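You operate a simulated robot arm through the tools that you are given. There is no shell and no other tool.

Carry out the task below with a simulated two-armed robot. There is one attempt and no reset: what you move stays moved.

JOB
Press the cube on the slide at LOW load and put it in the tray that the display names.
Fine: slide in, set the load knob, press GO, slide out again.
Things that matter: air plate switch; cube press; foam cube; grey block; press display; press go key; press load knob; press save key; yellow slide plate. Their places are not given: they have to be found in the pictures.

Only the result counts: the job must be done as asked and must still hold three seconds after the hand-in. Knocking over, shifting, dropping, spilling or breaking anything else fails it.

ROBOT AND FRAMES
Two 7-joint arms with fingered hands on one trunk that stands fixed in place. Base frame: the origin is at the foot of the trunk, x ahead of it, y to its left, z up; the work surface is at about z = 82. Readings come in cm, degrees, newtons and seconds.
The left shoulder is at [7.1, 17.3, 108.8], the right one opposite. With the tool pointing down near the work surface each hand reaches from about 42 to 82 cm from the base axis, measured 20 degrees to its own side. Payload 3.5 kg a hand.
Tool frame (each hand has its own): the origin (TCP) lies between the finger pads and is the grasp point; the fingertips stand 2.5 cm ahead of it; z points along the fingers, y is the line along which they close. The gripper opens to 8.8 cm; its body begins 2.9 cm behind the TCP. The gripper is a hand of 3 fingers: y runs from the thumb to the fingers, the wrist lies at [-1.3, -9.7, -16.2] in the tool frame.
Orientation is told as [roll, pitch, yaw] about the base's x, y, z axes, in that order, counted from this pose: with the fingers straight down and the wrist toward the robot, the tool's x, y and z point along [0, 1, 0], [1, 0, 0] and [0, 0, -1] of the base frame.

CONTROLS
- The arms move only by the tool play_rows. It takes "left_rows", "right_rows" or both (then of equal length, played together; a hand with none holds still); each is a list of rows, each a list of 6 numbers: the shift along the tool's x, y, z in units of 20 mm (1.0 is 20 mm), then the turn, a rotation vector about the tool's x, y, z in units of 6 degrees (1.0 is 6 degrees). In form: [[tx, ty, tz, rx, ry, rz], ...]. A call has 1 to 20 rows; each row shifts and turns the commanded pose from where the row before left it, along the tool's axes as they then stand. A call with a number of a shift or a turn outside -1 to 1 is refused whole. Each row takes 0.2 s and may step no farther than 5 cm and 8.6 degrees from the row before; otherwise, the whole call is refused. Where a pose cannot be reached the arm comes as near as it can. A force on the tool above 40 N (or 10 N above the force at the start of the call, whichever is more), or a blocked arm, ends the call early, and 0.2 s more pass. In this call time passes only in rows, and 0.2 s behind the last. It gives the time, the measured TCP pose, the force on the tool (base axes), the opening and the grip force at its end, in the units of the frame above (readings bear some noise), with the torque about the TCP (base axes, N m) and any sound that the robot's microphone picked up.
- Cameras (640 x 400 px; columns grow to the right, rows downward): "scene" is now at [18.95, -1.73, 130.97]; the picture's right is [-0.15, -0.99, 0.03], its down [-0.62, 0.07, -0.78] and it looks along [0.77, -0.14, -0.62] (base axes); focal length 214 px, centre (320, 200). "left" rides on the left gripper at [-5.8, -8.5, -9.9] in its tool frame; the picture's right is [-0.67, -0.35, 0.66], its down [0.68, -0.63, 0.37] and it looks along [0.29, 0.69, 0.66] (tool axes); focal length 261 px, centre (320, 200). "right" rides on the right gripper at [5.8, -8.5, -10] in its tool frame; the picture's right is [-0.67, 0.35, -0.66], its down [-0.69, -0.63, 0.37] and it looks along [-0.29, 0.69, 0.66] (tool axes); focal length 261 px, centre (320, 200).
- grab_frame(camera): a new picture of that camera. No time passes.
- lift_body(by): moves the trunk up (or, below 0, down) by that many cm; the arms and the scene camera ride with it, the base frame stays. It gives what a move gives, with no picture.
- set_fingers(index, middle, thumb_bend, thumb_turn, hand): sets how far each is bent, from 0 (flat) to 100 (curled in); at 30 the hand is open as for a grip, at 70 the pads meet at the TCP. One left out holds its place. A second passes; each finger stops where it meets its share of the squeeze, and holds until it gets a number again. It is the only way to open and close the hand. It gives what a move gives, with no picture; readings hold the bend of each and the force on the fingers (four entries, about 0 where the hand has none), thumb and palm. thumb_turn goes from beside the hand (0) to across from the fingers (100), as for a grip.
- turn_head(pan, tilt): turns the head with the scene camera to pan (to the left, within 86 degrees either way) and tilt (down, from -29 to 69), counted from straight ahead of the robot (the tilt from the chest, where the trunk bows). It gives what a move gives.
- point_at(camera, pixels): for up to 12 pixels [column, row] of the newest picture of that camera ("zoom" is the newest enlarged one), the place [x, y, z] in the base frame of the surface seen there, good to about 0.2 cm. No time passes.
- zoom(camera, box): a new picture of the part [left, top, right, bottom] of that camera's present view, enlarged. No time passes.
- job_done(): hands the job in; it is judged then, once.

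Unless the task says otherwise, let go and move clear before handing in.

The tools are called after "Emit:" as name(argument=value, ...) on one line, values as JSON. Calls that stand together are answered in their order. play_rows: Moves the arms, as the interface text tells. Its arguments: {"type":"object","properties":{"left_rows":{"type":"array"},"right_rows":{"type":"array"}},"required":[]} The other tools are called the same way: lift_body (by) moves the trunk up or down; set_fingers (index, middle, thumb_bend, thumb_turn, hand) moves the fingers one by one; turn_head (pan, tilt) turns the head that bears the scene camera; grab_frame (camera) takes a picture; point_at (camera, pixels) gives the place of the surface under pixels of a picture; zoom (camera, box) takes an enlarged picture of a part of a camera's view; job_done () hands the job in.

At the start:

```text
clock: 0.0
left_position: [45.82, 8.59, 119.1]
left_tool_rot: [0.1, 0.0, 0.0]
left_wrist_force: [-1.0, 0.2, 0.5]
left_ft_torque: [-0.02, 0.02, -0.03]
left_grip_width: 8.78
left_finger_force: 0.0
left_shape: jaw
left_bend: [30.0, 30.0, 30.0, 98.0]
left_finger forces: [0.0, 0.0, 0.1, 0.1, 0.1, 0.0]
right_position: [45.43, -32.74, 116.43]
right_tool_rot: [-0.1, 0.0, 0.1]
right_wrist_force: [-0.8, 0.2, -0.2]
right_ft_torque: [-0.04, -0.01, 0.0]
right_grip_width: 8.77
right_finger_force: 0.1
right_shape: jaw
right_bend: [30.0, 30.0, 30.0, 98.0]
right_finger forces: [0.0, 0.0, 0.1, 0.0, 0.1, 0.0]
trunk travel left (down, up): [-17.5, 28.0]
head pan, tilt (commanded): [-8.8, 26.9]
```

scene: 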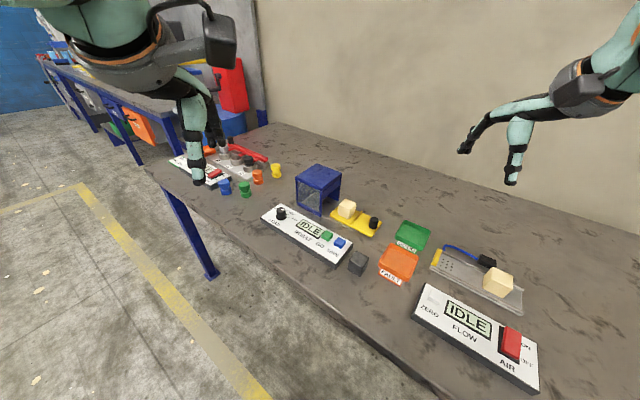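
right: 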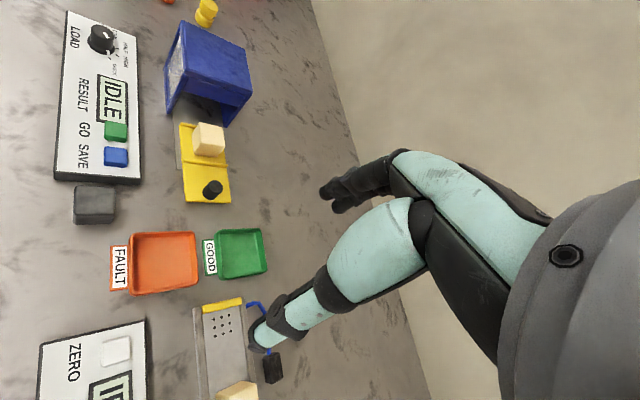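
left: 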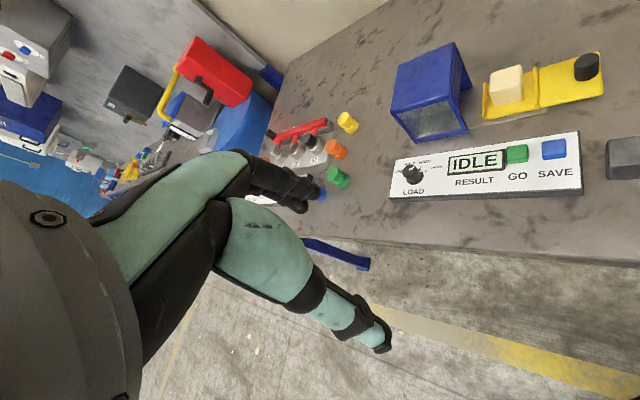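

The scene picture shows the blue press at about (318,190), the yellow slide with a cube at (347,208), its black knob at (373,222), and the control panel at (305,233). I'll zoom in to read the labels.

Emit:
zoom(camera="scene", box=[250, 150, 450, 290])

Emit:
zoom(camera="left", box=[370, 30, 640, 220])

Emit:
zoom(camera="right", box=[40, 0, 300, 300])

```text
2.86 times, centred on (350, 220) of scene
```

zoom: 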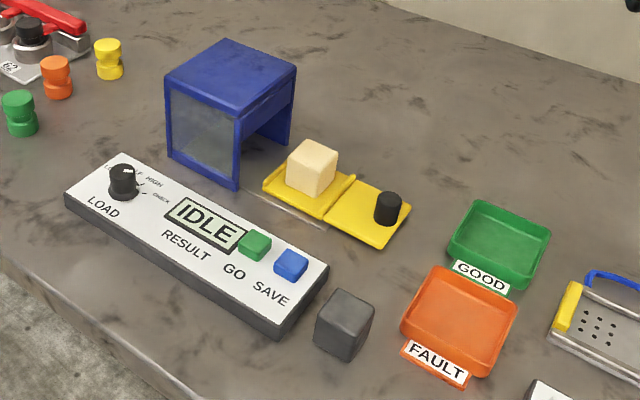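

```text
2.11 times, centred on (505, 125) of left
```

zoom: 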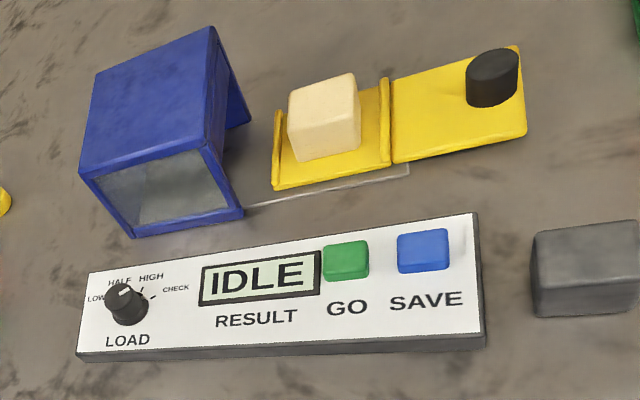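

```text
1.33 times, centred on (170, 150) of right
```

zoom: 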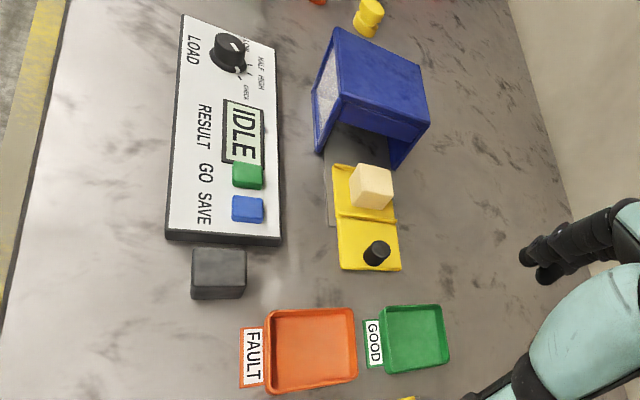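

The dial has LOW, HALF, HIGH and CHECK, and the white mark on the knob has to be read. I'll zoom in on the knob and get the places of the main items.

Emit:
zoom(camera="left", box=[385, 140, 455, 205])

Emit:
zoom(camera="scene", box=[262, 190, 322, 235])

Emit:
point_at(camera="left", pixels=[[412, 170], [411, 178], [392, 197], [583, 192], [577, 132], [397, 160], [516, 153], [553, 148], [586, 63], [505, 83], [509, 70], [625, 145]])

Emit:
point_at(camera="scene", pixels=[[347, 206], [373, 218], [282, 209], [327, 236], [340, 243], [357, 258], [411, 233], [399, 262], [498, 274], [320, 168], [322, 216], [300, 197]])

```text
6.15 times, centred on (420, 172) of left
```

zoom: 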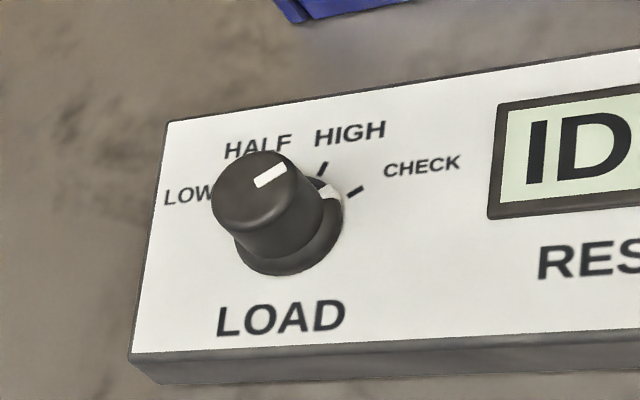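

```text
8.89 times, centred on (292, 212) of scene
```

zoom: 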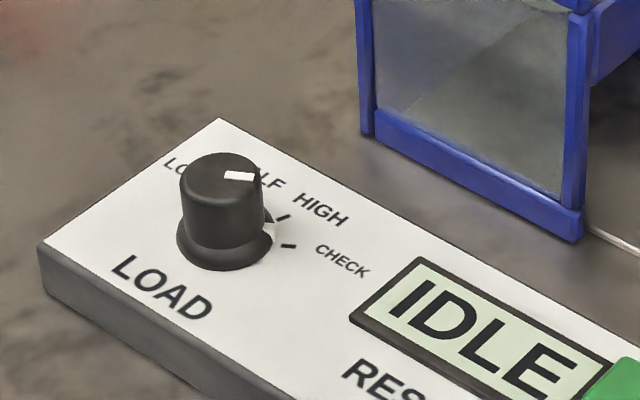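

```text
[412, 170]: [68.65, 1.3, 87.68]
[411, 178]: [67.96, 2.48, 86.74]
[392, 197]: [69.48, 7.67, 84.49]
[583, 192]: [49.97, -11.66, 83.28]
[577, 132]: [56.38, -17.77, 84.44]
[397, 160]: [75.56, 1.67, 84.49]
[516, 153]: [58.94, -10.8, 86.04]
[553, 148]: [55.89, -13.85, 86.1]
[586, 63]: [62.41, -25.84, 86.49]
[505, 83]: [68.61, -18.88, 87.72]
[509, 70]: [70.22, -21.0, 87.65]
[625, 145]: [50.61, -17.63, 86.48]
```

```text
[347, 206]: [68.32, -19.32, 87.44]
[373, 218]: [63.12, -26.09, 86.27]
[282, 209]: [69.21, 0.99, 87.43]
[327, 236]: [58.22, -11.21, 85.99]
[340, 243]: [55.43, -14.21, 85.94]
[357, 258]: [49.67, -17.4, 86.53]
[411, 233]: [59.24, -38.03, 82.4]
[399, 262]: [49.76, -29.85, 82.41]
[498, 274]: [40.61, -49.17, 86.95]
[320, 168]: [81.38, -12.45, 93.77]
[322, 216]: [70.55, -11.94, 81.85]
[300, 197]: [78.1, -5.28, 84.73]
```

The knob's skirt mark sits between the HIGH and CHECK ticks, so it must turn counter-clockwise to LOW; the panel is turned about 45°. I'll look closely at the slide and press before moving.

Emit:
zoom(camera="scene", box=[290, 155, 390, 245])

Emit:
zoom(camera="right", box=[150, 20, 270, 220])

```text
4.44 times, centred on (340, 200) of scene
```

zoom: 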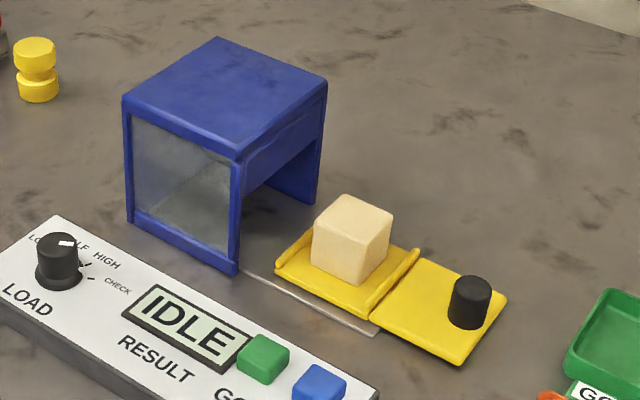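

```text
2.00 times, centred on (210, 120) of right
```

zoom: 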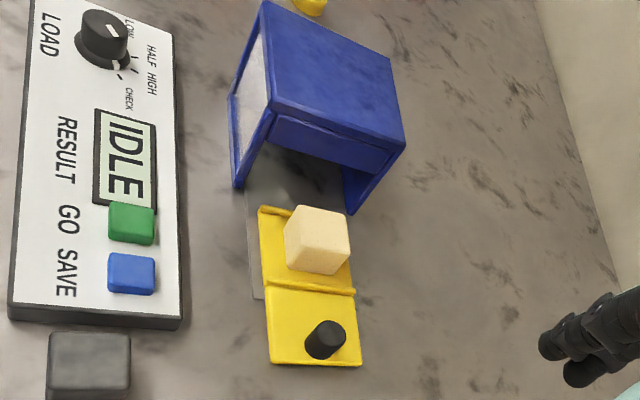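

The zoom shows the slide plate with a black round handle at (325,340), the cube at (318,240) and the press mouth facing it. I'll get exact places on this enlarged picture.

Emit:
point_at(camera="zoom", pixels=[[330, 328], [318, 336], [340, 330], [262, 212], [270, 360], [358, 362], [352, 290], [318, 222], [290, 212], [348, 218], [346, 250], [292, 250]])

Emit:
point_at(camera="right", pixels=[[183, 21], [167, 103], [252, 62], [240, 104], [283, 27], [180, 150], [182, 124], [175, 165], [193, 160], [230, 201], [185, 201], [225, 125]])

```text
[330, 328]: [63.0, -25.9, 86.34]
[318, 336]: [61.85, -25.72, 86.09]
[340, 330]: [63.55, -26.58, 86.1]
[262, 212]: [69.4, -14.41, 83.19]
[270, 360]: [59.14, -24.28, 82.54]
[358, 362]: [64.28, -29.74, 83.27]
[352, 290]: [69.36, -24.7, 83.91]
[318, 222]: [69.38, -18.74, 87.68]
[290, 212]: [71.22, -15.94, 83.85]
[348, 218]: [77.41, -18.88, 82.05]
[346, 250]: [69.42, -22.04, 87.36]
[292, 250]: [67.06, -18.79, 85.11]
```

```text
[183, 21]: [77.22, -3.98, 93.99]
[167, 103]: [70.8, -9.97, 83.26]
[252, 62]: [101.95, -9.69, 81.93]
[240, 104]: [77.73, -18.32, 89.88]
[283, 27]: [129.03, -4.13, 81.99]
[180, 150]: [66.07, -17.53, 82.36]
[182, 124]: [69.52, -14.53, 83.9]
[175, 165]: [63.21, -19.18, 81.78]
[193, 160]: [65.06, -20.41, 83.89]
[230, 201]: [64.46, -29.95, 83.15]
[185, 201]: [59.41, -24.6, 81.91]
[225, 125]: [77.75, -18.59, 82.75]
```

The handle top is at about [62.8, -26.1, 86.3], the plate top at about 83.3, and the slide runs along (0.71, 0.71) into the press. I'll move the left hand forward at height to look down on the knob dial.

Emit:
play_rows(left_rows=[[0, 1, 0, 0, 0, 0], [0, 1, 0, 0, 0, 0], [0, 1, 0, 0, 0, 0], [0, 1, 0, 0, 0, 0], [0, 1, 0, 0, 0, 0], [0, 1, 0, 0, 0, 0]])

Emit:
grab_frame(camera="left")

```text
clock: 1.4
left_position: [57.99, 8.54, 118.87]
left_tool_rot: [0.0, 0.1, 0.0]
left_wrist_force: [1.0, 0.3, 0.9]
left_ft_torque: [0.02, 0.01, 0.02]
left_grip_width: 8.77
left_finger_force: 0.1
left_shape: jaw
left_bend: [30.0, 30.0, 30.0, 98.0]
left_finger forces: [0.0, 0.0, 0.1, 0.0, 0.1, 0.0]
right_position: [45.45, -32.83, 116.41]
right_tool_rot: [0.0, 0.0, 0.1]
right_wrist_force: [-0.1, -0.1, 0.4]
right_ft_torque: [-0.01, 0.01, 0.01]
right_grip_width: 8.78
right_finger_force: 0.1
right_shape: jaw
right_bend: [30.0, 30.0, 30.0, 98.0]
right_finger forces: [0.1, 0.1, 0.2, 0.0, 0.0, 0.1]
trunk travel left (down, up): [-17.5, 28.0]
head pan, tilt (commanded): [-8.8, 26.9]
```

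```text
taken
```

left: 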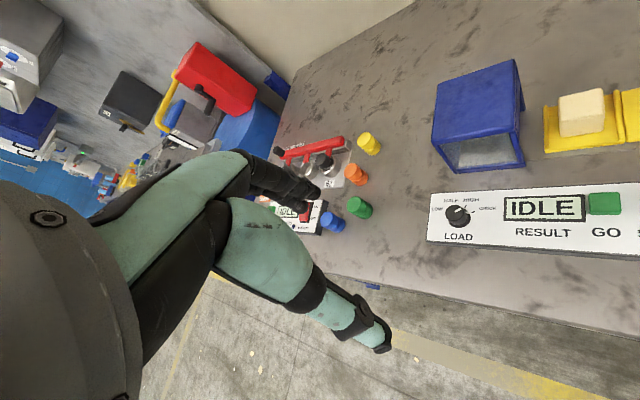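

The knob is now seen from above at about (458,215). I'll zoom in on it to read the ticks.

Emit:
zoom(camera="left", box=[425, 185, 505, 250])

```text
6.15 times, centred on (465, 218) of left
```

zoom: 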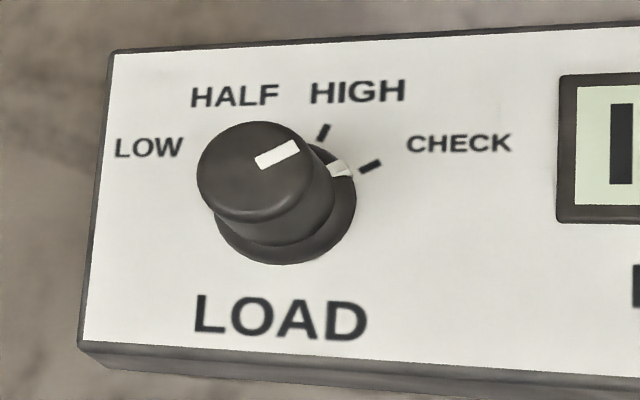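

The white skirt mark at (340,168) is just short of the CHECK tick at (370,166). I'll take the 3D places of the marks to compute angles in the panel plane.

Emit:
point_at(camera="zoom", pixels=[[370, 166], [323, 132], [343, 168], [330, 172], [260, 163], [297, 146], [148, 147], [235, 96], [357, 91], [458, 143], [280, 317], [118, 60]])

Emit:
point_at(camera="zoom", pixels=[[198, 175], [310, 185], [240, 125], [265, 212], [253, 170], [285, 263], [216, 215], [354, 195], [95, 340], [230, 200], [375, 162], [364, 170]])

```text
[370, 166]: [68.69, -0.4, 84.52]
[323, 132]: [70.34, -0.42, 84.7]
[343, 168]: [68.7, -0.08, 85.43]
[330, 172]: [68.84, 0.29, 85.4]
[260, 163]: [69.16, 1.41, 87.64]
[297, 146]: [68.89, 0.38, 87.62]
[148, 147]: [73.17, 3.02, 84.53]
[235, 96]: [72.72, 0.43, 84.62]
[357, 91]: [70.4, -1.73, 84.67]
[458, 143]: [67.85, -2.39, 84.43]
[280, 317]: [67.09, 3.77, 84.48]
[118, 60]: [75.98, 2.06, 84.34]
```

```text
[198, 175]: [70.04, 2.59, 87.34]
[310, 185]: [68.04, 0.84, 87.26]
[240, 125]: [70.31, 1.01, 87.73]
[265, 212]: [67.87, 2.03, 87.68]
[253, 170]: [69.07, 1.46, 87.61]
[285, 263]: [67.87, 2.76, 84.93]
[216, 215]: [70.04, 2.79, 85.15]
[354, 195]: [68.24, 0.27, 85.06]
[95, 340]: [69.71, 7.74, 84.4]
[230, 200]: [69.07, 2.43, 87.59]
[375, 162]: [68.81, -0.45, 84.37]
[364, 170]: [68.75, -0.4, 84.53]
```

The knob axis is at about (69.1, 1.6) with its pointer at about -102° in the base frame, on CHECK, and LOW is near +17°, so it needs roughly +120°. I'll look at the dial from the right camera to find the LOW tick.

Emit:
zoom(camera="right", box=[65, 10, 145, 75])

```text
6.15 times, centred on (105, 42) of right
```

zoom: 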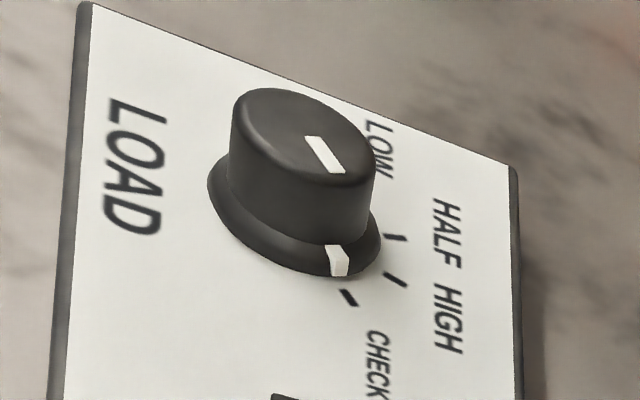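

This view shows the HALF tick (395,237), HIGH tick (397,280) and CHECK tick (350,298). I'll measure them.

Emit:
point_at(camera="zoom", pixels=[[387, 237], [403, 238], [388, 275], [405, 285], [344, 292], [355, 305], [336, 252], [340, 272], [310, 140], [338, 170], [380, 150], [445, 235]])

Emit:
point_at(camera="zoom", pixels=[[235, 110], [372, 160], [300, 90], [310, 178], [305, 135], [210, 185], [378, 240], [265, 255], [360, 130], [250, 150], [350, 178], [260, 95]])

```text
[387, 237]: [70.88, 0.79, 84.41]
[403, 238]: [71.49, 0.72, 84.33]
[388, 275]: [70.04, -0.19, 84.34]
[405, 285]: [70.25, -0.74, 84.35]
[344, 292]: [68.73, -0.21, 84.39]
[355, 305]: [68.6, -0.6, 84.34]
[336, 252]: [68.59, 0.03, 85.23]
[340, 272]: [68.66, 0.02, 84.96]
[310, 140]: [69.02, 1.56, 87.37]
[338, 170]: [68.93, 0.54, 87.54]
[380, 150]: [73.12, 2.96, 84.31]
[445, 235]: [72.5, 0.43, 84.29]
```

```text
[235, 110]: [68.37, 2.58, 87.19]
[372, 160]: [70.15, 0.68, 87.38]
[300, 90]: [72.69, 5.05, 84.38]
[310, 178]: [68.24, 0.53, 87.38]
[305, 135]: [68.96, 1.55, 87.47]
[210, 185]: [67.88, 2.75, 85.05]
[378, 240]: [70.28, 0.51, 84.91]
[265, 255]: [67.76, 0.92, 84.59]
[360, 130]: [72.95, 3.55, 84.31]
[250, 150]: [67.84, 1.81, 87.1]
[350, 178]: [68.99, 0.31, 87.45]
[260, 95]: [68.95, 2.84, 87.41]
```

The ticks come out at about -103° (CHECK), -63° (HIGH), -23° (HALF), so LOW is near +17° and the turn needed is about +120°. Now for the slide: I'll part-close the right fingers and bring the right hand over the handle, turned 45° and tilted back from the press.

Emit:
set_fingers(hand="right", index=46, middle=46, thumb_bend=46)

Emit:
play_rows(right_rows=[[0.193, 0.9, 0.7, 0, 0, 0], [0.193, 0.9, 0.7, 0, 0, 0], [0.193, 0.9, 0.7, 0, 0, 0], [0.193, 0.9, 0.7, 0, 0, 0], [0.193, 0.9, 0.7, 0, 0, 0], [0.193, 0.9, 0.7, 0, 0, 0], [0.193, 0.9, 0.7, 0, 0, 0], [0, 0, 0, 0, 0, -0.94], [0, 0, 0, 0, 0, -0.94], [0, 0, 0, 0, 0, -0.94], [0, 0, 0, 0, 0, -0.94], [0, 0, 0, 0, 0, -0.94], [0, 0, 0, 0, 0, -0.94], [0, 0, 0, 0, 0, -0.94], [0, 0, 0, 0, 0, -0.92], [0, 0, 0, -1, 0, 0], [0, 0, 0, -1, 0, 0], [0, 0, 0, -1, 0, 0]])

Emit:
grab_frame(camera="scene")

Emit:
grab_frame(camera="right")

```text
clock: 2.4
left_position: [57.77, 8.53, 119.13]
left_tool_rot: [-0.1, 0.0, 0.0]
left_wrist_force: [0.8, -0.4, -0.4]
left_ft_torque: [0.02, -0.01, -0.03]
left_grip_width: 8.75
left_finger_force: 0.0
left_shape: jaw
left_bend: [30.0, 30.0, 30.0, 98.0]
left_finger forces: [0.1, 0.0, 0.1, 0.0, 0.0, 0.0]
right_position: [45.35, -32.84, 116.43]
right_tool_rot: [0.1, 0.1, 0.0]
right_wrist_force: [-0.5, -0.7, 0.7]
right_ft_torque: [0.01, -0.02, 0.0]
right_grip_width: 5.08
right_finger_force: 0.1
right_shape: fingers
right_bend: [46.0, 46.0, 46.0, 98.0]
right_finger forces: [0.0, 0.1, 0.1, 0.0, 0.1, 0.0]
trunk travel left (down, up): [-17.5, 28.0]
head pan, tilt (commanded): [-8.8, 26.9]
```

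```text
clock: 6.2
left_position: [57.86, 8.47, 119.1]
left_tool_rot: [0.0, 0.0, 0.0]
left_wrist_force: [0.2, -0.6, -0.1]
left_ft_torque: [0.02, -0.03, -0.06]
left_grip_width: 8.74
left_finger_force: 0.0
left_shape: jaw
left_bend: [30.0, 30.0, 30.0, 98.0]
left_finger forces: [0.0, 0.1, 0.0, 0.0, 0.0, 0.0]
right_position: [57.88, -30.02, 106.87]
right_tool_rot: [0.0, -18.1, 45.1]
right_wrist_force: [0.7, 0.2, 0.2]
right_ft_torque: [0.0, -0.01, -0.01]
right_grip_width: 5.1
right_finger_force: 0.1
right_shape: fingers
right_bend: [46.0, 46.0, 46.0, 98.0]
right_finger forces: [0.0, 0.1, 0.1, 0.1, 0.0, 0.0]
trunk travel left (down, up): [-17.5, 28.0]
head pan, tilt (commanded): [-8.8, 26.9]
```

```text
taken
```

scene: 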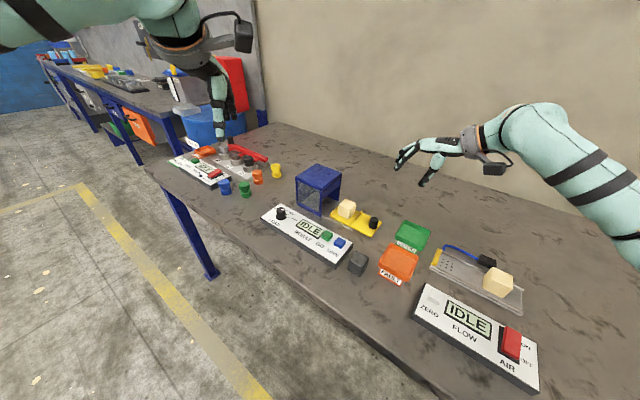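

```text
taken
```

right: 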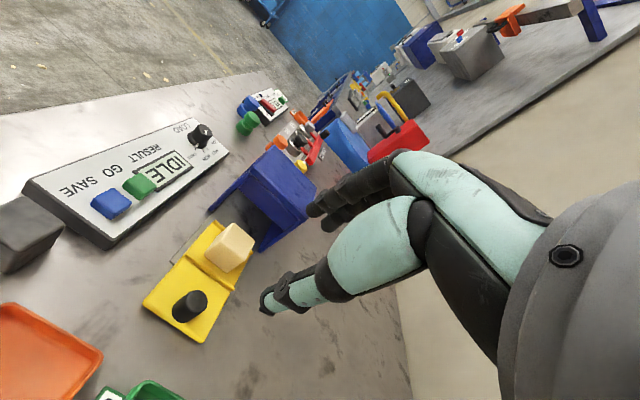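

Both views look clear, with the right hand above and behind the slide. I'll measure the handle's top rim from the two cameras to fix its centre.

Emit:
zoom(camera="right", box=[130, 210, 270, 350])

Emit:
point_at(camera="zoom", pixels=[[320, 130], [160, 50]])

```text
2.86 times, centred on (200, 280) of right
```

zoom: 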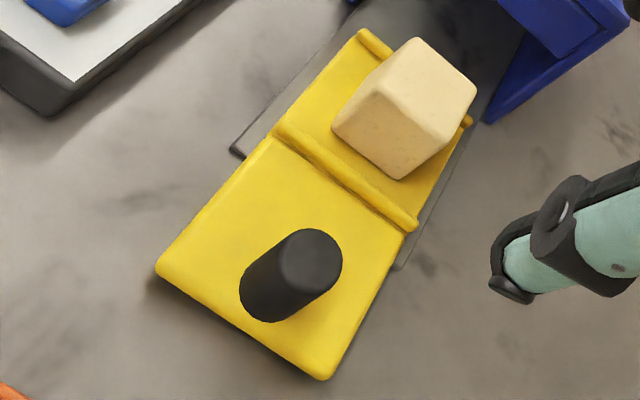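

```text
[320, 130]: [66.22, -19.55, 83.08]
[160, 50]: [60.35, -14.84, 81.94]
```

The handle's top disc is at (311,260) in the zoom. I'll measure its rim and the cube's top corners.

Emit:
point_at(camera="zoom", pixels=[[311, 233], [337, 258], [311, 287], [285, 258], [311, 260], [245, 300], [415, 42], [470, 85], [440, 145], [380, 95], [395, 178], [337, 125]])

Emit:
point_at(camera="zoom", pixels=[[160, 270], [322, 376], [405, 235], [272, 138], [340, 175], [365, 32], [468, 122], [200, 250], [425, 100], [340, 340], [365, 165], [400, 215]])

```text
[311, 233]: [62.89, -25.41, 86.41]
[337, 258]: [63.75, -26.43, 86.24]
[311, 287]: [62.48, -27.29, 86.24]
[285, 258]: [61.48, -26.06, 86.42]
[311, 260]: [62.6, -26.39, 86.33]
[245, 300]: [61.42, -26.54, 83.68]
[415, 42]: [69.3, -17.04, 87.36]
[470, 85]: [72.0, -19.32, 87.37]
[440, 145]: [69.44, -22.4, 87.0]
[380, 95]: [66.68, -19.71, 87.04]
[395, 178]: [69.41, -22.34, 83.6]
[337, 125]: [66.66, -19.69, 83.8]
```

```text
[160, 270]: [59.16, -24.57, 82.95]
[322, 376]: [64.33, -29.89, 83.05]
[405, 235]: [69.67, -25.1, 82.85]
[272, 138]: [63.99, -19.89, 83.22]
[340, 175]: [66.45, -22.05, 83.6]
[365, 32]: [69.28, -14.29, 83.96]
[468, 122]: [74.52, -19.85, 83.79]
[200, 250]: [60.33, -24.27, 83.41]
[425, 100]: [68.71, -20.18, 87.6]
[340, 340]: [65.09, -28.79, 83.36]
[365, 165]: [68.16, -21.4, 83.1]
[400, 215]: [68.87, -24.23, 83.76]
```

The handle centre is (62.65, -26.3), 2.3 cm wide, top at 86.3. I'll lower the right hand to about 6 cm short of the grasp and look again.

Emit:
play_rows(right_rows=[[-0.046, -0.061, 0.957, 0, 0, 0], [-0.046, -0.061, 0.957, 0, 0, 0], [-0.046, -0.061, 0.957, 0, 0, 0], [-0.046, -0.061, 0.957, 0, 0, 0], [-0.046, -0.061, 0.957, 0, 0, 0], [-0.046, -0.061, 0.957, 0, 0, 0], [-0.046, -0.061, 0.957, 0, 0, 0], [-0.046, -0.061, 0.957, 0, 0, 0]])

Emit:
zoom(camera="scene", box=[270, 120, 470, 280])

Emit:
grab_frame(camera="right")

```text
clock: 8.0
left_position: [57.93, 8.6, 119.02]
left_tool_rot: [0.0, 0.0, 0.1]
left_wrist_force: [0.7, -0.3, -0.1]
left_ft_torque: [-0.05, 0.04, -0.01]
left_grip_width: 8.78
left_finger_force: 0.0
left_shape: jaw
left_bend: [30.0, 30.0, 30.0, 98.0]
left_finger forces: [0.0, 0.1, 0.1, 0.0, 0.0, 0.0]
right_position: [60.96, -27.91, 91.72]
right_tool_rot: [0.0, -17.8, 45.2]
right_wrist_force: [0.2, 0.2, 1.0]
right_ft_torque: [-0.01, -0.01, -0.02]
right_grip_width: 5.11
right_finger_force: 0.2
right_shape: fingers
right_bend: [46.0, 46.0, 46.0, 98.0]
right_finger forces: [0.0, 0.1, 0.0, 0.0, 0.0, 0.0]
trunk travel left (down, up): [-17.5, 28.0]
head pan, tilt (commanded): [-8.8, 26.9]
```

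```text
2.50 times, centred on (370, 200) of scene
```

zoom: 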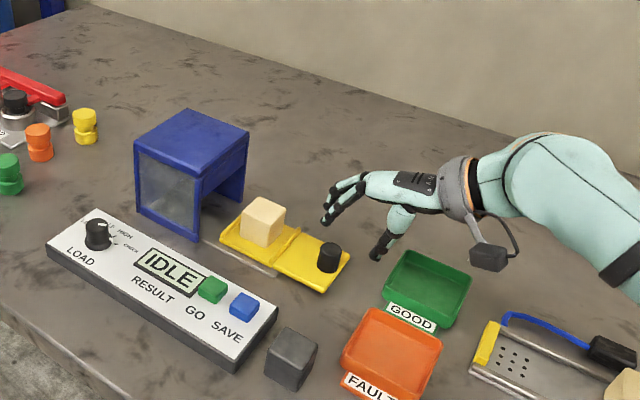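

```text
taken
```

right: 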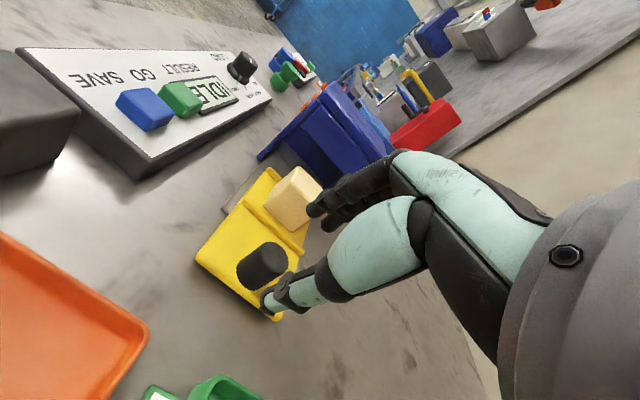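

The fingertips are in front of the handle and the thumb behind it, with the tips being the part nearest the press. I'll go down the last 6 cm to straddle the handle.

Emit:
play_rows(right_rows=[[-0.01, 0.035, 0.72, 0, 0, 0], [-0.01, 0.035, 0.72, 0, 0, 0], [-0.005, 0.018, 0.72, 0, 0, 0], [-0.005, 0.018, 0.6, 0, 0, 0]])

Emit:
zoom(camera="scene", box=[300, 150, 440, 260])

Emit:
zoom(camera="right", box=[180, 120, 400, 360])

```text
clock: 9.0
left_position: [57.85, 8.58, 119.01]
left_tool_rot: [0.0, 0.0, 0.0]
left_wrist_force: [0.0, -0.3, 0.6]
left_ft_torque: [0.05, 0.0, -0.02]
left_grip_width: 8.76
left_finger_force: 0.1
left_shape: jaw
left_bend: [30.0, 30.0, 30.0, 98.0]
left_finger forces: [0.0, 0.0, 0.0, 0.0, 0.0, 0.0]
right_position: [62.49, -26.79, 86.56]
right_tool_rot: [0.0, -17.9, 45.0]
right_wrist_force: [-0.1, 0.4, 0.1]
right_ft_torque: [-0.02, 0.01, -0.01]
right_grip_width: 5.08
right_finger_force: 0.1
right_shape: fingers
right_bend: [46.0, 46.0, 46.0, 98.0]
right_finger forces: [0.1, 0.0, 0.0, 0.1, 0.0, 0.0]
trunk travel left (down, up): [-17.5, 28.0]
head pan, tilt (commanded): [-8.8, 26.9]
```

```text
3.64 times, centred on (370, 205) of scene
```

zoom: 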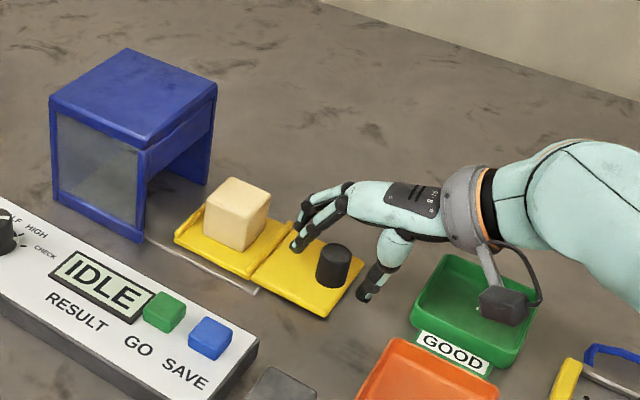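

```text
1.67 times, centred on (290, 240) of right
```

zoom: 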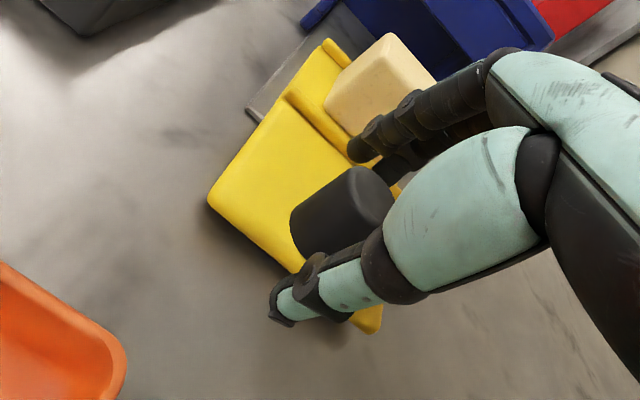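

The handle stands between the two fingers and the thumb, about centred. I'll close on it.

Emit:
set_fingers(hand="right", index=64, middle=64, thumb_bend=64)

Emit:
zoom(camera="scene", box=[300, 150, 440, 260])

Emit:
zoom(camera="right", box=[180, 120, 400, 360])

```text
clock: 10.0
left_position: [57.82, 8.48, 119.06]
left_tool_rot: [0.1, -0.1, -0.1]
left_wrist_force: [-0.6, -0.2, -0.9]
left_ft_torque: [-0.03, -0.01, 0.03]
left_grip_width: 8.78
left_finger_force: 0.1
left_shape: jaw
left_bend: [30.0, 30.0, 30.0, 98.0]
left_finger forces: [0.0, 0.0, 0.0, 0.1, 0.0, 0.1]
right_position: [62.5, -26.65, 86.63]
right_tool_rot: [0.1, -18.0, 45.0]
right_wrist_force: [-0.2, -0.4, -1.3]
right_ft_torque: [-0.06, 0.03, 0.01]
right_grip_width: 2.07
right_finger_force: 3.5
right_shape: fingers
right_bend: [61.0, 63.0, 59.0, 97.0]
right_finger forces: [2.7, 1.2, 0.0, 0.0, 3.3, 0.0]
trunk travel left (down, up): [-17.5, 28.0]
head pan, tilt (commanded): [-8.8, 26.9]
```

```text
3.64 times, centred on (370, 205) of scene
```

zoom: 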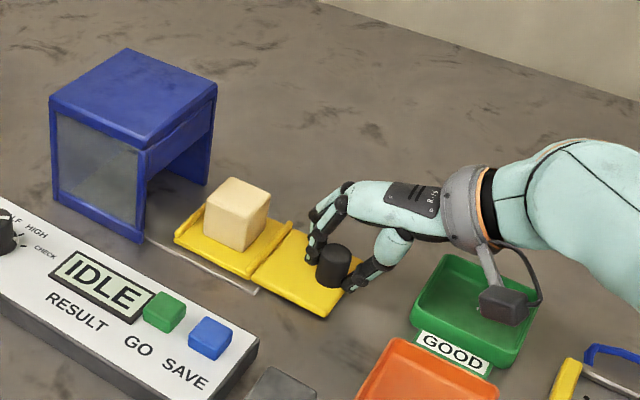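

```text
1.67 times, centred on (290, 240) of right
```

zoom: 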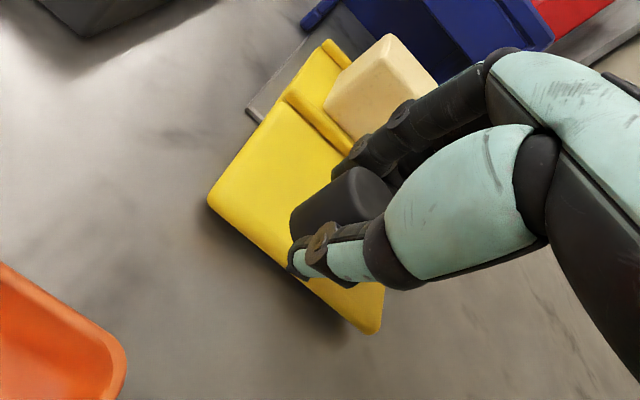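

The handle is gripped at about 3.5 N, width 2.07 cm. I'll slide it in gently along (0.71, 0.71), first about 4.8 cm, then check.

Emit:
play_rows(right_rows=[[0, 0.19, 0.0618, 0, 0, 0], [0, 0.285, 0.0927, 0, 0, 0], [0, 0.285, 0.0927, 0, 0, 0], [0, 0.285, 0.0927, 0, 0, 0], [0, 0.285, 0.0927, 0, 0, 0], [0, 0.285, 0.0927, 0, 0, 0], [0, 0.285, 0.0927, 0, 0, 0], [0, 0.285, 0.0927, 0, 0, 0], [0, 0.19, 0.0618, 0, 0, 0]])

Emit:
zoom(camera="scene", box=[300, 150, 440, 260])

```text
clock: 12.0
left_position: [57.97, 8.62, 119.02]
left_tool_rot: [0.0, -0.1, 0.0]
left_wrist_force: [-0.6, 0.5, 0.0]
left_ft_torque: [0.02, -0.02, -0.01]
left_grip_width: 8.79
left_finger_force: 0.0
left_shape: jaw
left_bend: [30.0, 30.0, 30.0, 98.0]
left_finger forces: [0.0, 0.0, 0.0, 0.1, 0.0, 0.1]
right_position: [65.9, -23.13, 86.6]
right_tool_rot: [0.0, -17.8, 45.0]
right_wrist_force: [-0.4, 0.3, -1.1]
right_ft_torque: [-0.05, 0.05, 0.01]
right_grip_width: 2.04
right_finger_force: 3.2
right_shape: fingers
right_bend: [61.0, 63.0, 59.0, 97.0]
right_finger forces: [2.2, 1.1, 0.1, 0.1, 3.7, 0.0]
trunk travel left (down, up): [-17.5, 28.0]
head pan, tilt (commanded): [-8.8, 26.9]
```

```text
3.64 times, centred on (370, 205) of scene
```

zoom: 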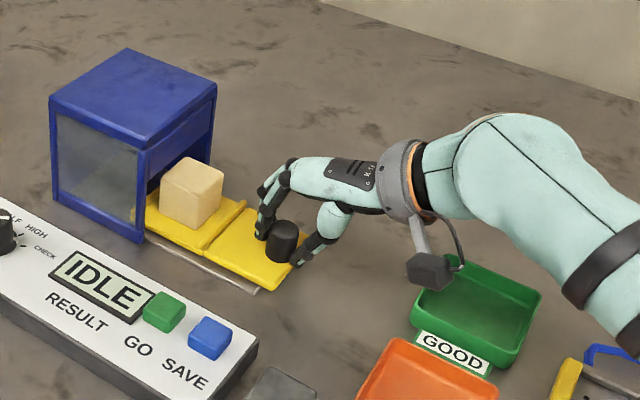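

The plate moved 4.9 cm with almost no force, and the cube is at the mouth of the press. I'll continue 4 cm.

Emit:
play_rows(right_rows=[[0, 0.19, 0.0618, 0, 0, 0], [0, 0.285, 0.0927, 0, 0, 0], [0, 0.285, 0.0927, 0, 0, 0], [0, 0.285, 0.0927, 0, 0, 0], [0, 0.285, 0.0927, 0, 0, 0], [0, 0.285, 0.0927, 0, 0, 0], [0, 0.285, 0.0927, 0, 0, 0]])

Emit:
zoom(camera="scene", box=[290, 150, 410, 245])

Emit:
grab_frame(camera="right")

```text
clock: 13.6
left_position: [57.8, 8.51, 119.12]
left_tool_rot: [0.0, 0.0, 0.0]
left_wrist_force: [0.1, -0.1, 0.4]
left_ft_torque: [0.03, -0.05, -0.04]
left_grip_width: 8.79
left_finger_force: 0.1
left_shape: jaw
left_bend: [30.0, 30.0, 30.0, 98.0]
left_finger forces: [0.1, 0.1, 0.0, 0.1, 0.2, 0.1]
right_position: [68.71, -20.2, 86.57]
right_tool_rot: [-0.1, -18.0, 45.0]
right_wrist_force: [0.2, -0.8, 0.6]
right_ft_torque: [-0.02, 0.03, -0.03]
right_grip_width: 2.08
right_finger_force: 4.1
right_shape: fingers
right_bend: [61.0, 63.0, 59.0, 97.0]
right_finger forces: [2.3, 1.2, 0.0, 0.0, 4.0, 0.1]
trunk travel left (down, up): [-17.5, 28.0]
head pan, tilt (commanded): [-8.8, 26.9]
```

```text
4.21 times, centred on (350, 198) of scene
```

zoom: 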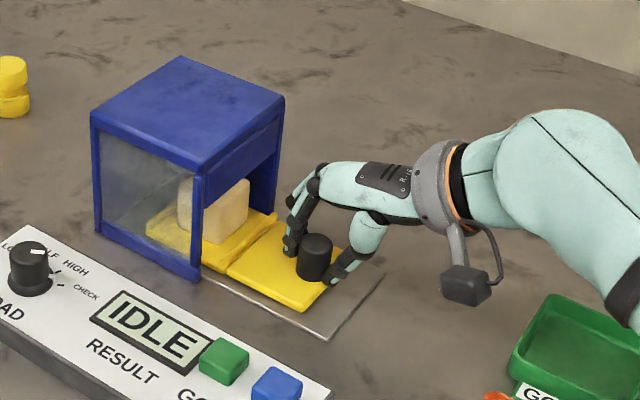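

```text
taken
```

right: 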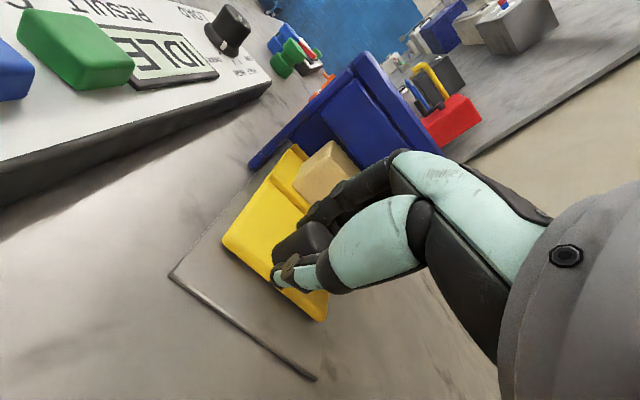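

The cube is about half inside; the finger joint at (305,180) must stay clear of the press front. I'll measure both before pushing the rest.

Emit:
point_at(camera="zoom", pixels=[[290, 198], [287, 240], [318, 170], [290, 215], [200, 175], [280, 105], [240, 160], [197, 275], [265, 210], [205, 155], [300, 185], [236, 276]])

```text
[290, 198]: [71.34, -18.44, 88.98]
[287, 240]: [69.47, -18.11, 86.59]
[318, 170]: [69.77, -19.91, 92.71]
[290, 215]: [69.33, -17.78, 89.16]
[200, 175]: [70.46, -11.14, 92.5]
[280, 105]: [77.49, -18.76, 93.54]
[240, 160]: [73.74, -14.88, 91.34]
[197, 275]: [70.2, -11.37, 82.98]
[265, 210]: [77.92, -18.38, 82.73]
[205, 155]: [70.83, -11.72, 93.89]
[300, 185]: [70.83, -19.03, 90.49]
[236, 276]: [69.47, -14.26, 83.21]
```

The mouth plane is at s ≈ 41.7 along the slide and my foremost finger is at 37.4, so there is room for the remaining ~2.6 cm. I'll continue in small steps watching the force.

Emit:
play_rows(right_rows=[[0, 0.19, 0.0618, 0, 0, 0], [0, 0.19, 0.0618, 0, 0, 0], [0, 0.19, 0.0618, 0, 0, 0], [0, 0.19, 0.0618, 0, 0, 0], [0, 0.143, 0.0463, 0, 0, 0]])

Emit:
zoom(camera="scene", box=[290, 150, 410, 245])

```text
clock: 14.8
left_position: [57.85, 8.64, 119.1]
left_tool_rot: [0.0, 0.0, -0.1]
left_wrist_force: [-0.4, -0.3, -0.2]
left_ft_torque: [0.0, 0.01, -0.01]
left_grip_width: 8.78
left_finger_force: 0.1
left_shape: jaw
left_bend: [30.0, 30.0, 30.0, 98.0]
left_finger forces: [0.0, 0.0, 0.1, 0.0, 0.1, 0.0]
right_position: [70.25, -18.81, 86.5]
right_tool_rot: [0.1, -18.0, 45.0]
right_wrist_force: [3.0, -1.3, 1.8]
right_ft_torque: [-0.04, -0.02, -0.01]
right_grip_width: 2.02
right_finger_force: 3.7
right_shape: fingers
right_bend: [61.0, 62.0, 60.0, 98.0]
right_finger forces: [2.5, 2.2, 0.1, 0.1, 3.4, 0.1]
trunk travel left (down, up): [-17.5, 28.0]
head pan, tilt (commanded): [-8.8, 26.9]
```

```text
4.21 times, centred on (350, 198) of scene
```

zoom: 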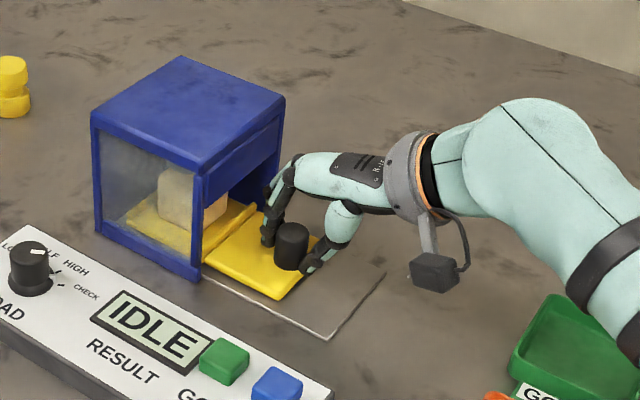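

The plate moved 11.0 cm in total and a small 3 N side force appeared. I'll check what is touching before pushing on.

Emit:
grab_frame(camera="right")

Emit:
zoom(camera="right", box=[200, 60, 440, 320])

Emit:
zoom(camera="left", box=[420, 40, 640, 200])

```text
taken
```

right: 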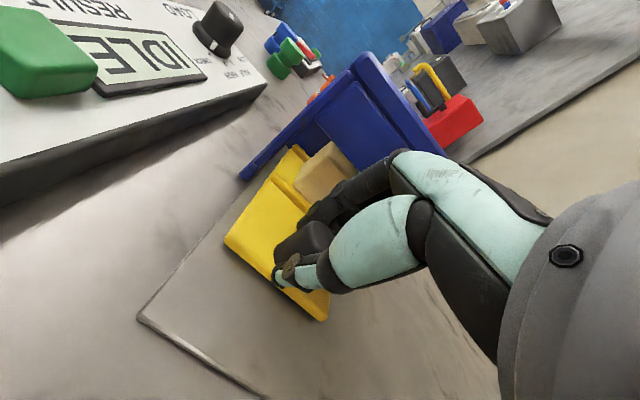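

```text
1.54 times, centred on (320, 190) of right
```

zoom: 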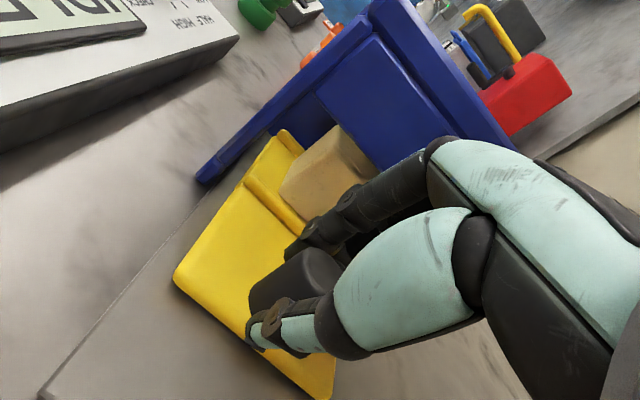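

```text
2.50 times, centred on (530, 120) of left
```

zoom: 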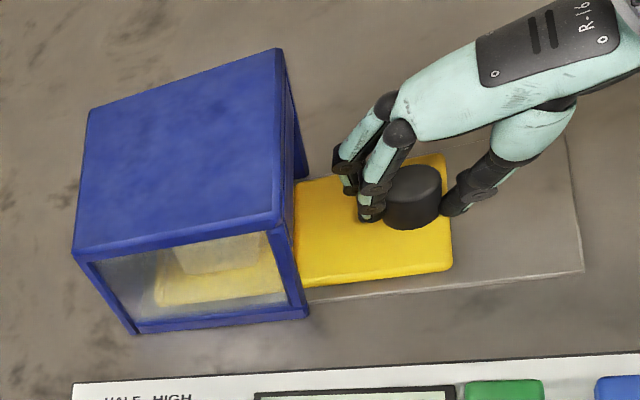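

The left camera shows the fingers about 1.5 cm clear of the press front, so nothing is touching it. I'll keep pushing in small steps.

Emit:
play_rows(right_rows=[[0, 0.143, 0.0463, 0, 0, 0], [0, 0.143, 0.0463, 0, 0, 0]])

Emit:
zoom(camera="left", box=[420, 40, 640, 200])

```text
clock: 15.4
left_position: [57.76, 8.54, 119.15]
left_tool_rot: [0.0, 0.0, -0.1]
left_wrist_force: [-0.3, -1.0, 0.3]
left_ft_torque: [0.0, 0.01, 0.02]
left_grip_width: 8.75
left_finger_force: 0.1
left_shape: jaw
left_bend: [30.0, 30.0, 30.0, 98.0]
left_finger forces: [0.0, 0.1, 0.0, 0.1, 0.0, 0.1]
right_position: [70.51, -18.46, 86.47]
right_tool_rot: [0.0, -18.1, 45.1]
right_wrist_force: [1.2, -2.0, 4.0]
right_ft_torque: [0.0, -0.03, -0.01]
right_grip_width: 1.98
right_finger_force: 4.7
right_shape: fingers
right_bend: [61.0, 62.0, 60.0, 98.0]
right_finger forces: [2.4, 1.9, 0.0, 0.1, 5.3, 0.0]
trunk travel left (down, up): [-17.5, 28.0]
head pan, tilt (commanded): [-8.8, 26.9]
```

```text
2.50 times, centred on (530, 120) of left
```

zoom: 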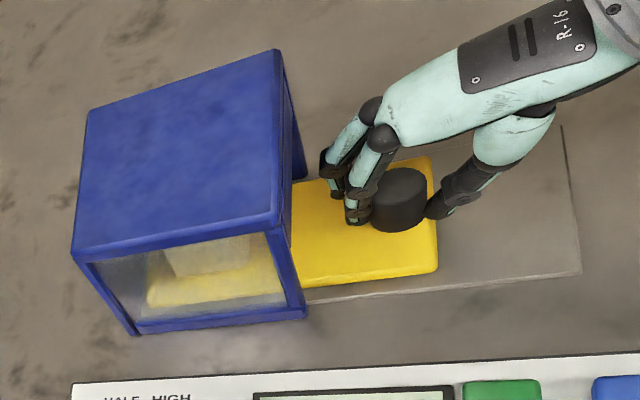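

The handle moved about another 0.5 cm, now 11.45 cm in total, with forces still small. I'll take two more small steps.

Emit:
play_rows(right_rows=[[0, 0.143, 0.0463, 0, 0, 0], [0, 0.143, 0.0463, 0, 0, 0]])

Emit:
zoom(camera="left", box=[420, 40, 640, 200])

```text
clock: 16.0
left_position: [57.7, 8.41, 119.15]
left_tool_rot: [0.0, -0.1, 0.0]
left_wrist_force: [-1.0, 0.0, -0.1]
left_ft_torque: [-0.02, 0.0, 0.03]
left_grip_width: 8.76
left_finger_force: 0.0
left_shape: jaw
left_bend: [30.0, 30.0, 30.0, 98.0]
left_finger forces: [0.0, 0.0, 0.0, 0.1, 0.0, 0.1]
right_position: [70.94, -18.07, 86.73]
right_tool_rot: [0.0, -18.1, 45.0]
right_wrist_force: [-7.1, -6.7, 4.4]
right_ft_torque: [-0.13, 0.25, 0.02]
right_grip_width: 2.13
right_finger_force: 4.9
right_shape: fingers
right_bend: [64.0, 64.0, 57.0, 97.0]
right_finger forces: [0.0, 0.0, 0.0, 0.0, 10.7, 0.0]
trunk travel left (down, up): [-17.5, 28.0]
head pan, tilt (commanded): [-8.8, 26.9]
```

```text
2.50 times, centred on (530, 120) of left
```

zoom: 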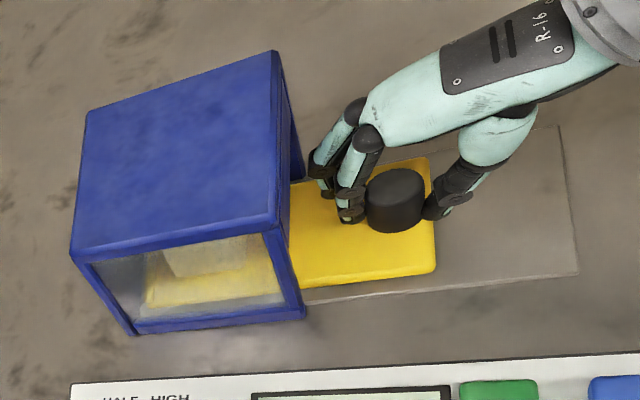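

A 9.8 N resistance along the slide with the thumb bearing it shows the plate is against its end stop. I'll release with a small opening so the fingers don't reach the press, then lift straight up.

Emit:
set_fingers(hand="right", index=58, middle=58, thumb_bend=48)

Emit:
zoom(camera="left", box=[420, 40, 640, 200])

```text
clock: 17.0
left_position: [57.78, 8.55, 119.11]
left_tool_rot: [0.0, 0.0, 0.1]
left_wrist_force: [0.1, -0.1, 0.7]
left_ft_torque: [0.03, 0.04, -0.01]
left_grip_width: 8.76
left_finger_force: 0.1
left_shape: jaw
left_bend: [30.0, 30.0, 30.0, 98.0]
left_finger forces: [0.0, 0.0, 0.2, 0.1, 0.0, 0.1]
right_position: [70.99, -18.02, 86.58]
right_tool_rot: [0.0, -18.0, 45.1]
right_wrist_force: [-1.0, -0.6, 0.0]
right_ft_torque: [-0.01, 0.0, 0.02]
right_grip_width: 3.6
right_finger_force: 0.1
right_shape: fingers
right_bend: [57.0, 57.0, 48.0, 97.0]
right_finger forces: [0.1, 0.0, 0.0, 0.0, 0.2, 0.0]
trunk travel left (down, up): [-17.5, 28.0]
head pan, tilt (commanded): [-8.8, 26.9]
```

```text
2.50 times, centred on (530, 120) of left
```

zoom: 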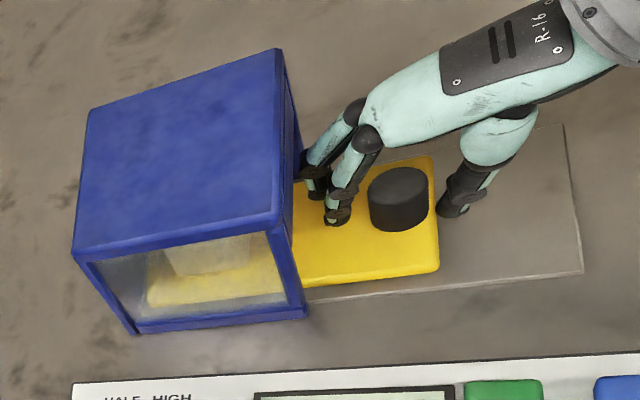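

The fingers are off the handle (gap about 0.7 cm). I'll lift straight up with a tiny back-off from the press, then check.

Emit:
play_rows(right_rows=[[0, 0.06, -0.26, 0, 0, 0], [0, 0.107, -0.49, 0, 0, 0], [0, 0.107, -0.49, 0, 0, 0], [0, 0.1545, -0.4755, 0, 0, 0], [0, 0.1545, -0.4755, 0, 0, 0], [0, 0.1, -0.6, 0, 0, 0], [0, 0.1, -0.8, 0, 0, 0], [0, 0, -1, 0, 0, 0], [0, 0, -1, 0, 0, 0], [0, 0, -1, 0, 0, 0], [0, 0, -1, 0, 0, 0]])

Emit:
zoom(camera="left", box=[420, 40, 640, 200])

Emit:
grab_frame(camera="scene")

```text
clock: 19.4
left_position: [57.91, 8.5, 119.1]
left_tool_rot: [0.0, 0.1, 0.1]
left_wrist_force: [-0.4, 0.2, 0.7]
left_ft_torque: [-0.02, 0.01, 0.0]
left_grip_width: 8.76
left_finger_force: 0.2
left_shape: jaw
left_bend: [30.0, 30.0, 30.0, 98.0]
left_finger forces: [0.0, 0.0, 0.0, 0.0, 0.0, 0.0]
right_position: [68.46, -20.3, 101.63]
right_tool_rot: [0.1, -17.9, 45.1]
right_wrist_force: [0.1, -0.1, -0.4]
right_ft_torque: [-0.03, -0.01, 0.0]
right_grip_width: 3.61
right_finger_force: 0.1
right_shape: fingers
right_bend: [57.0, 57.0, 48.0, 97.0]
right_finger forces: [0.2, 0.0, 0.1, 0.0, 0.0, 0.0]
trunk travel left (down, up): [-17.5, 28.0]
head pan, tilt (commanded): [-8.8, 26.9]
```

```text
2.50 times, centred on (530, 120) of left
```

zoom: 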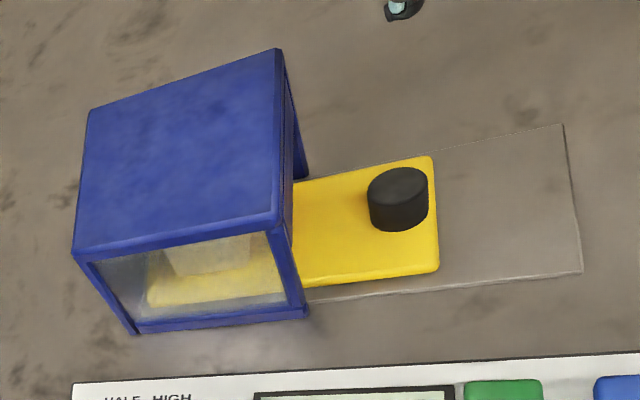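

```text
taken
```

scene: 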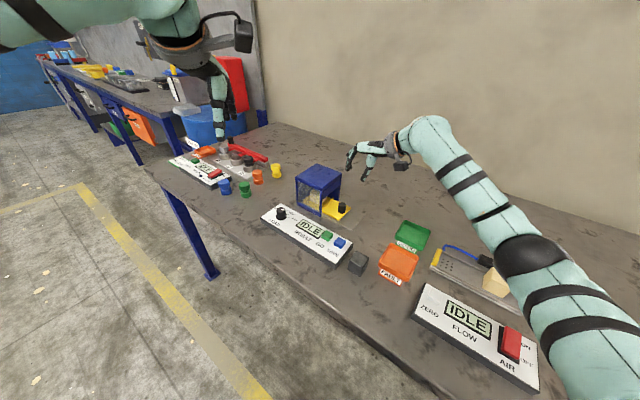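

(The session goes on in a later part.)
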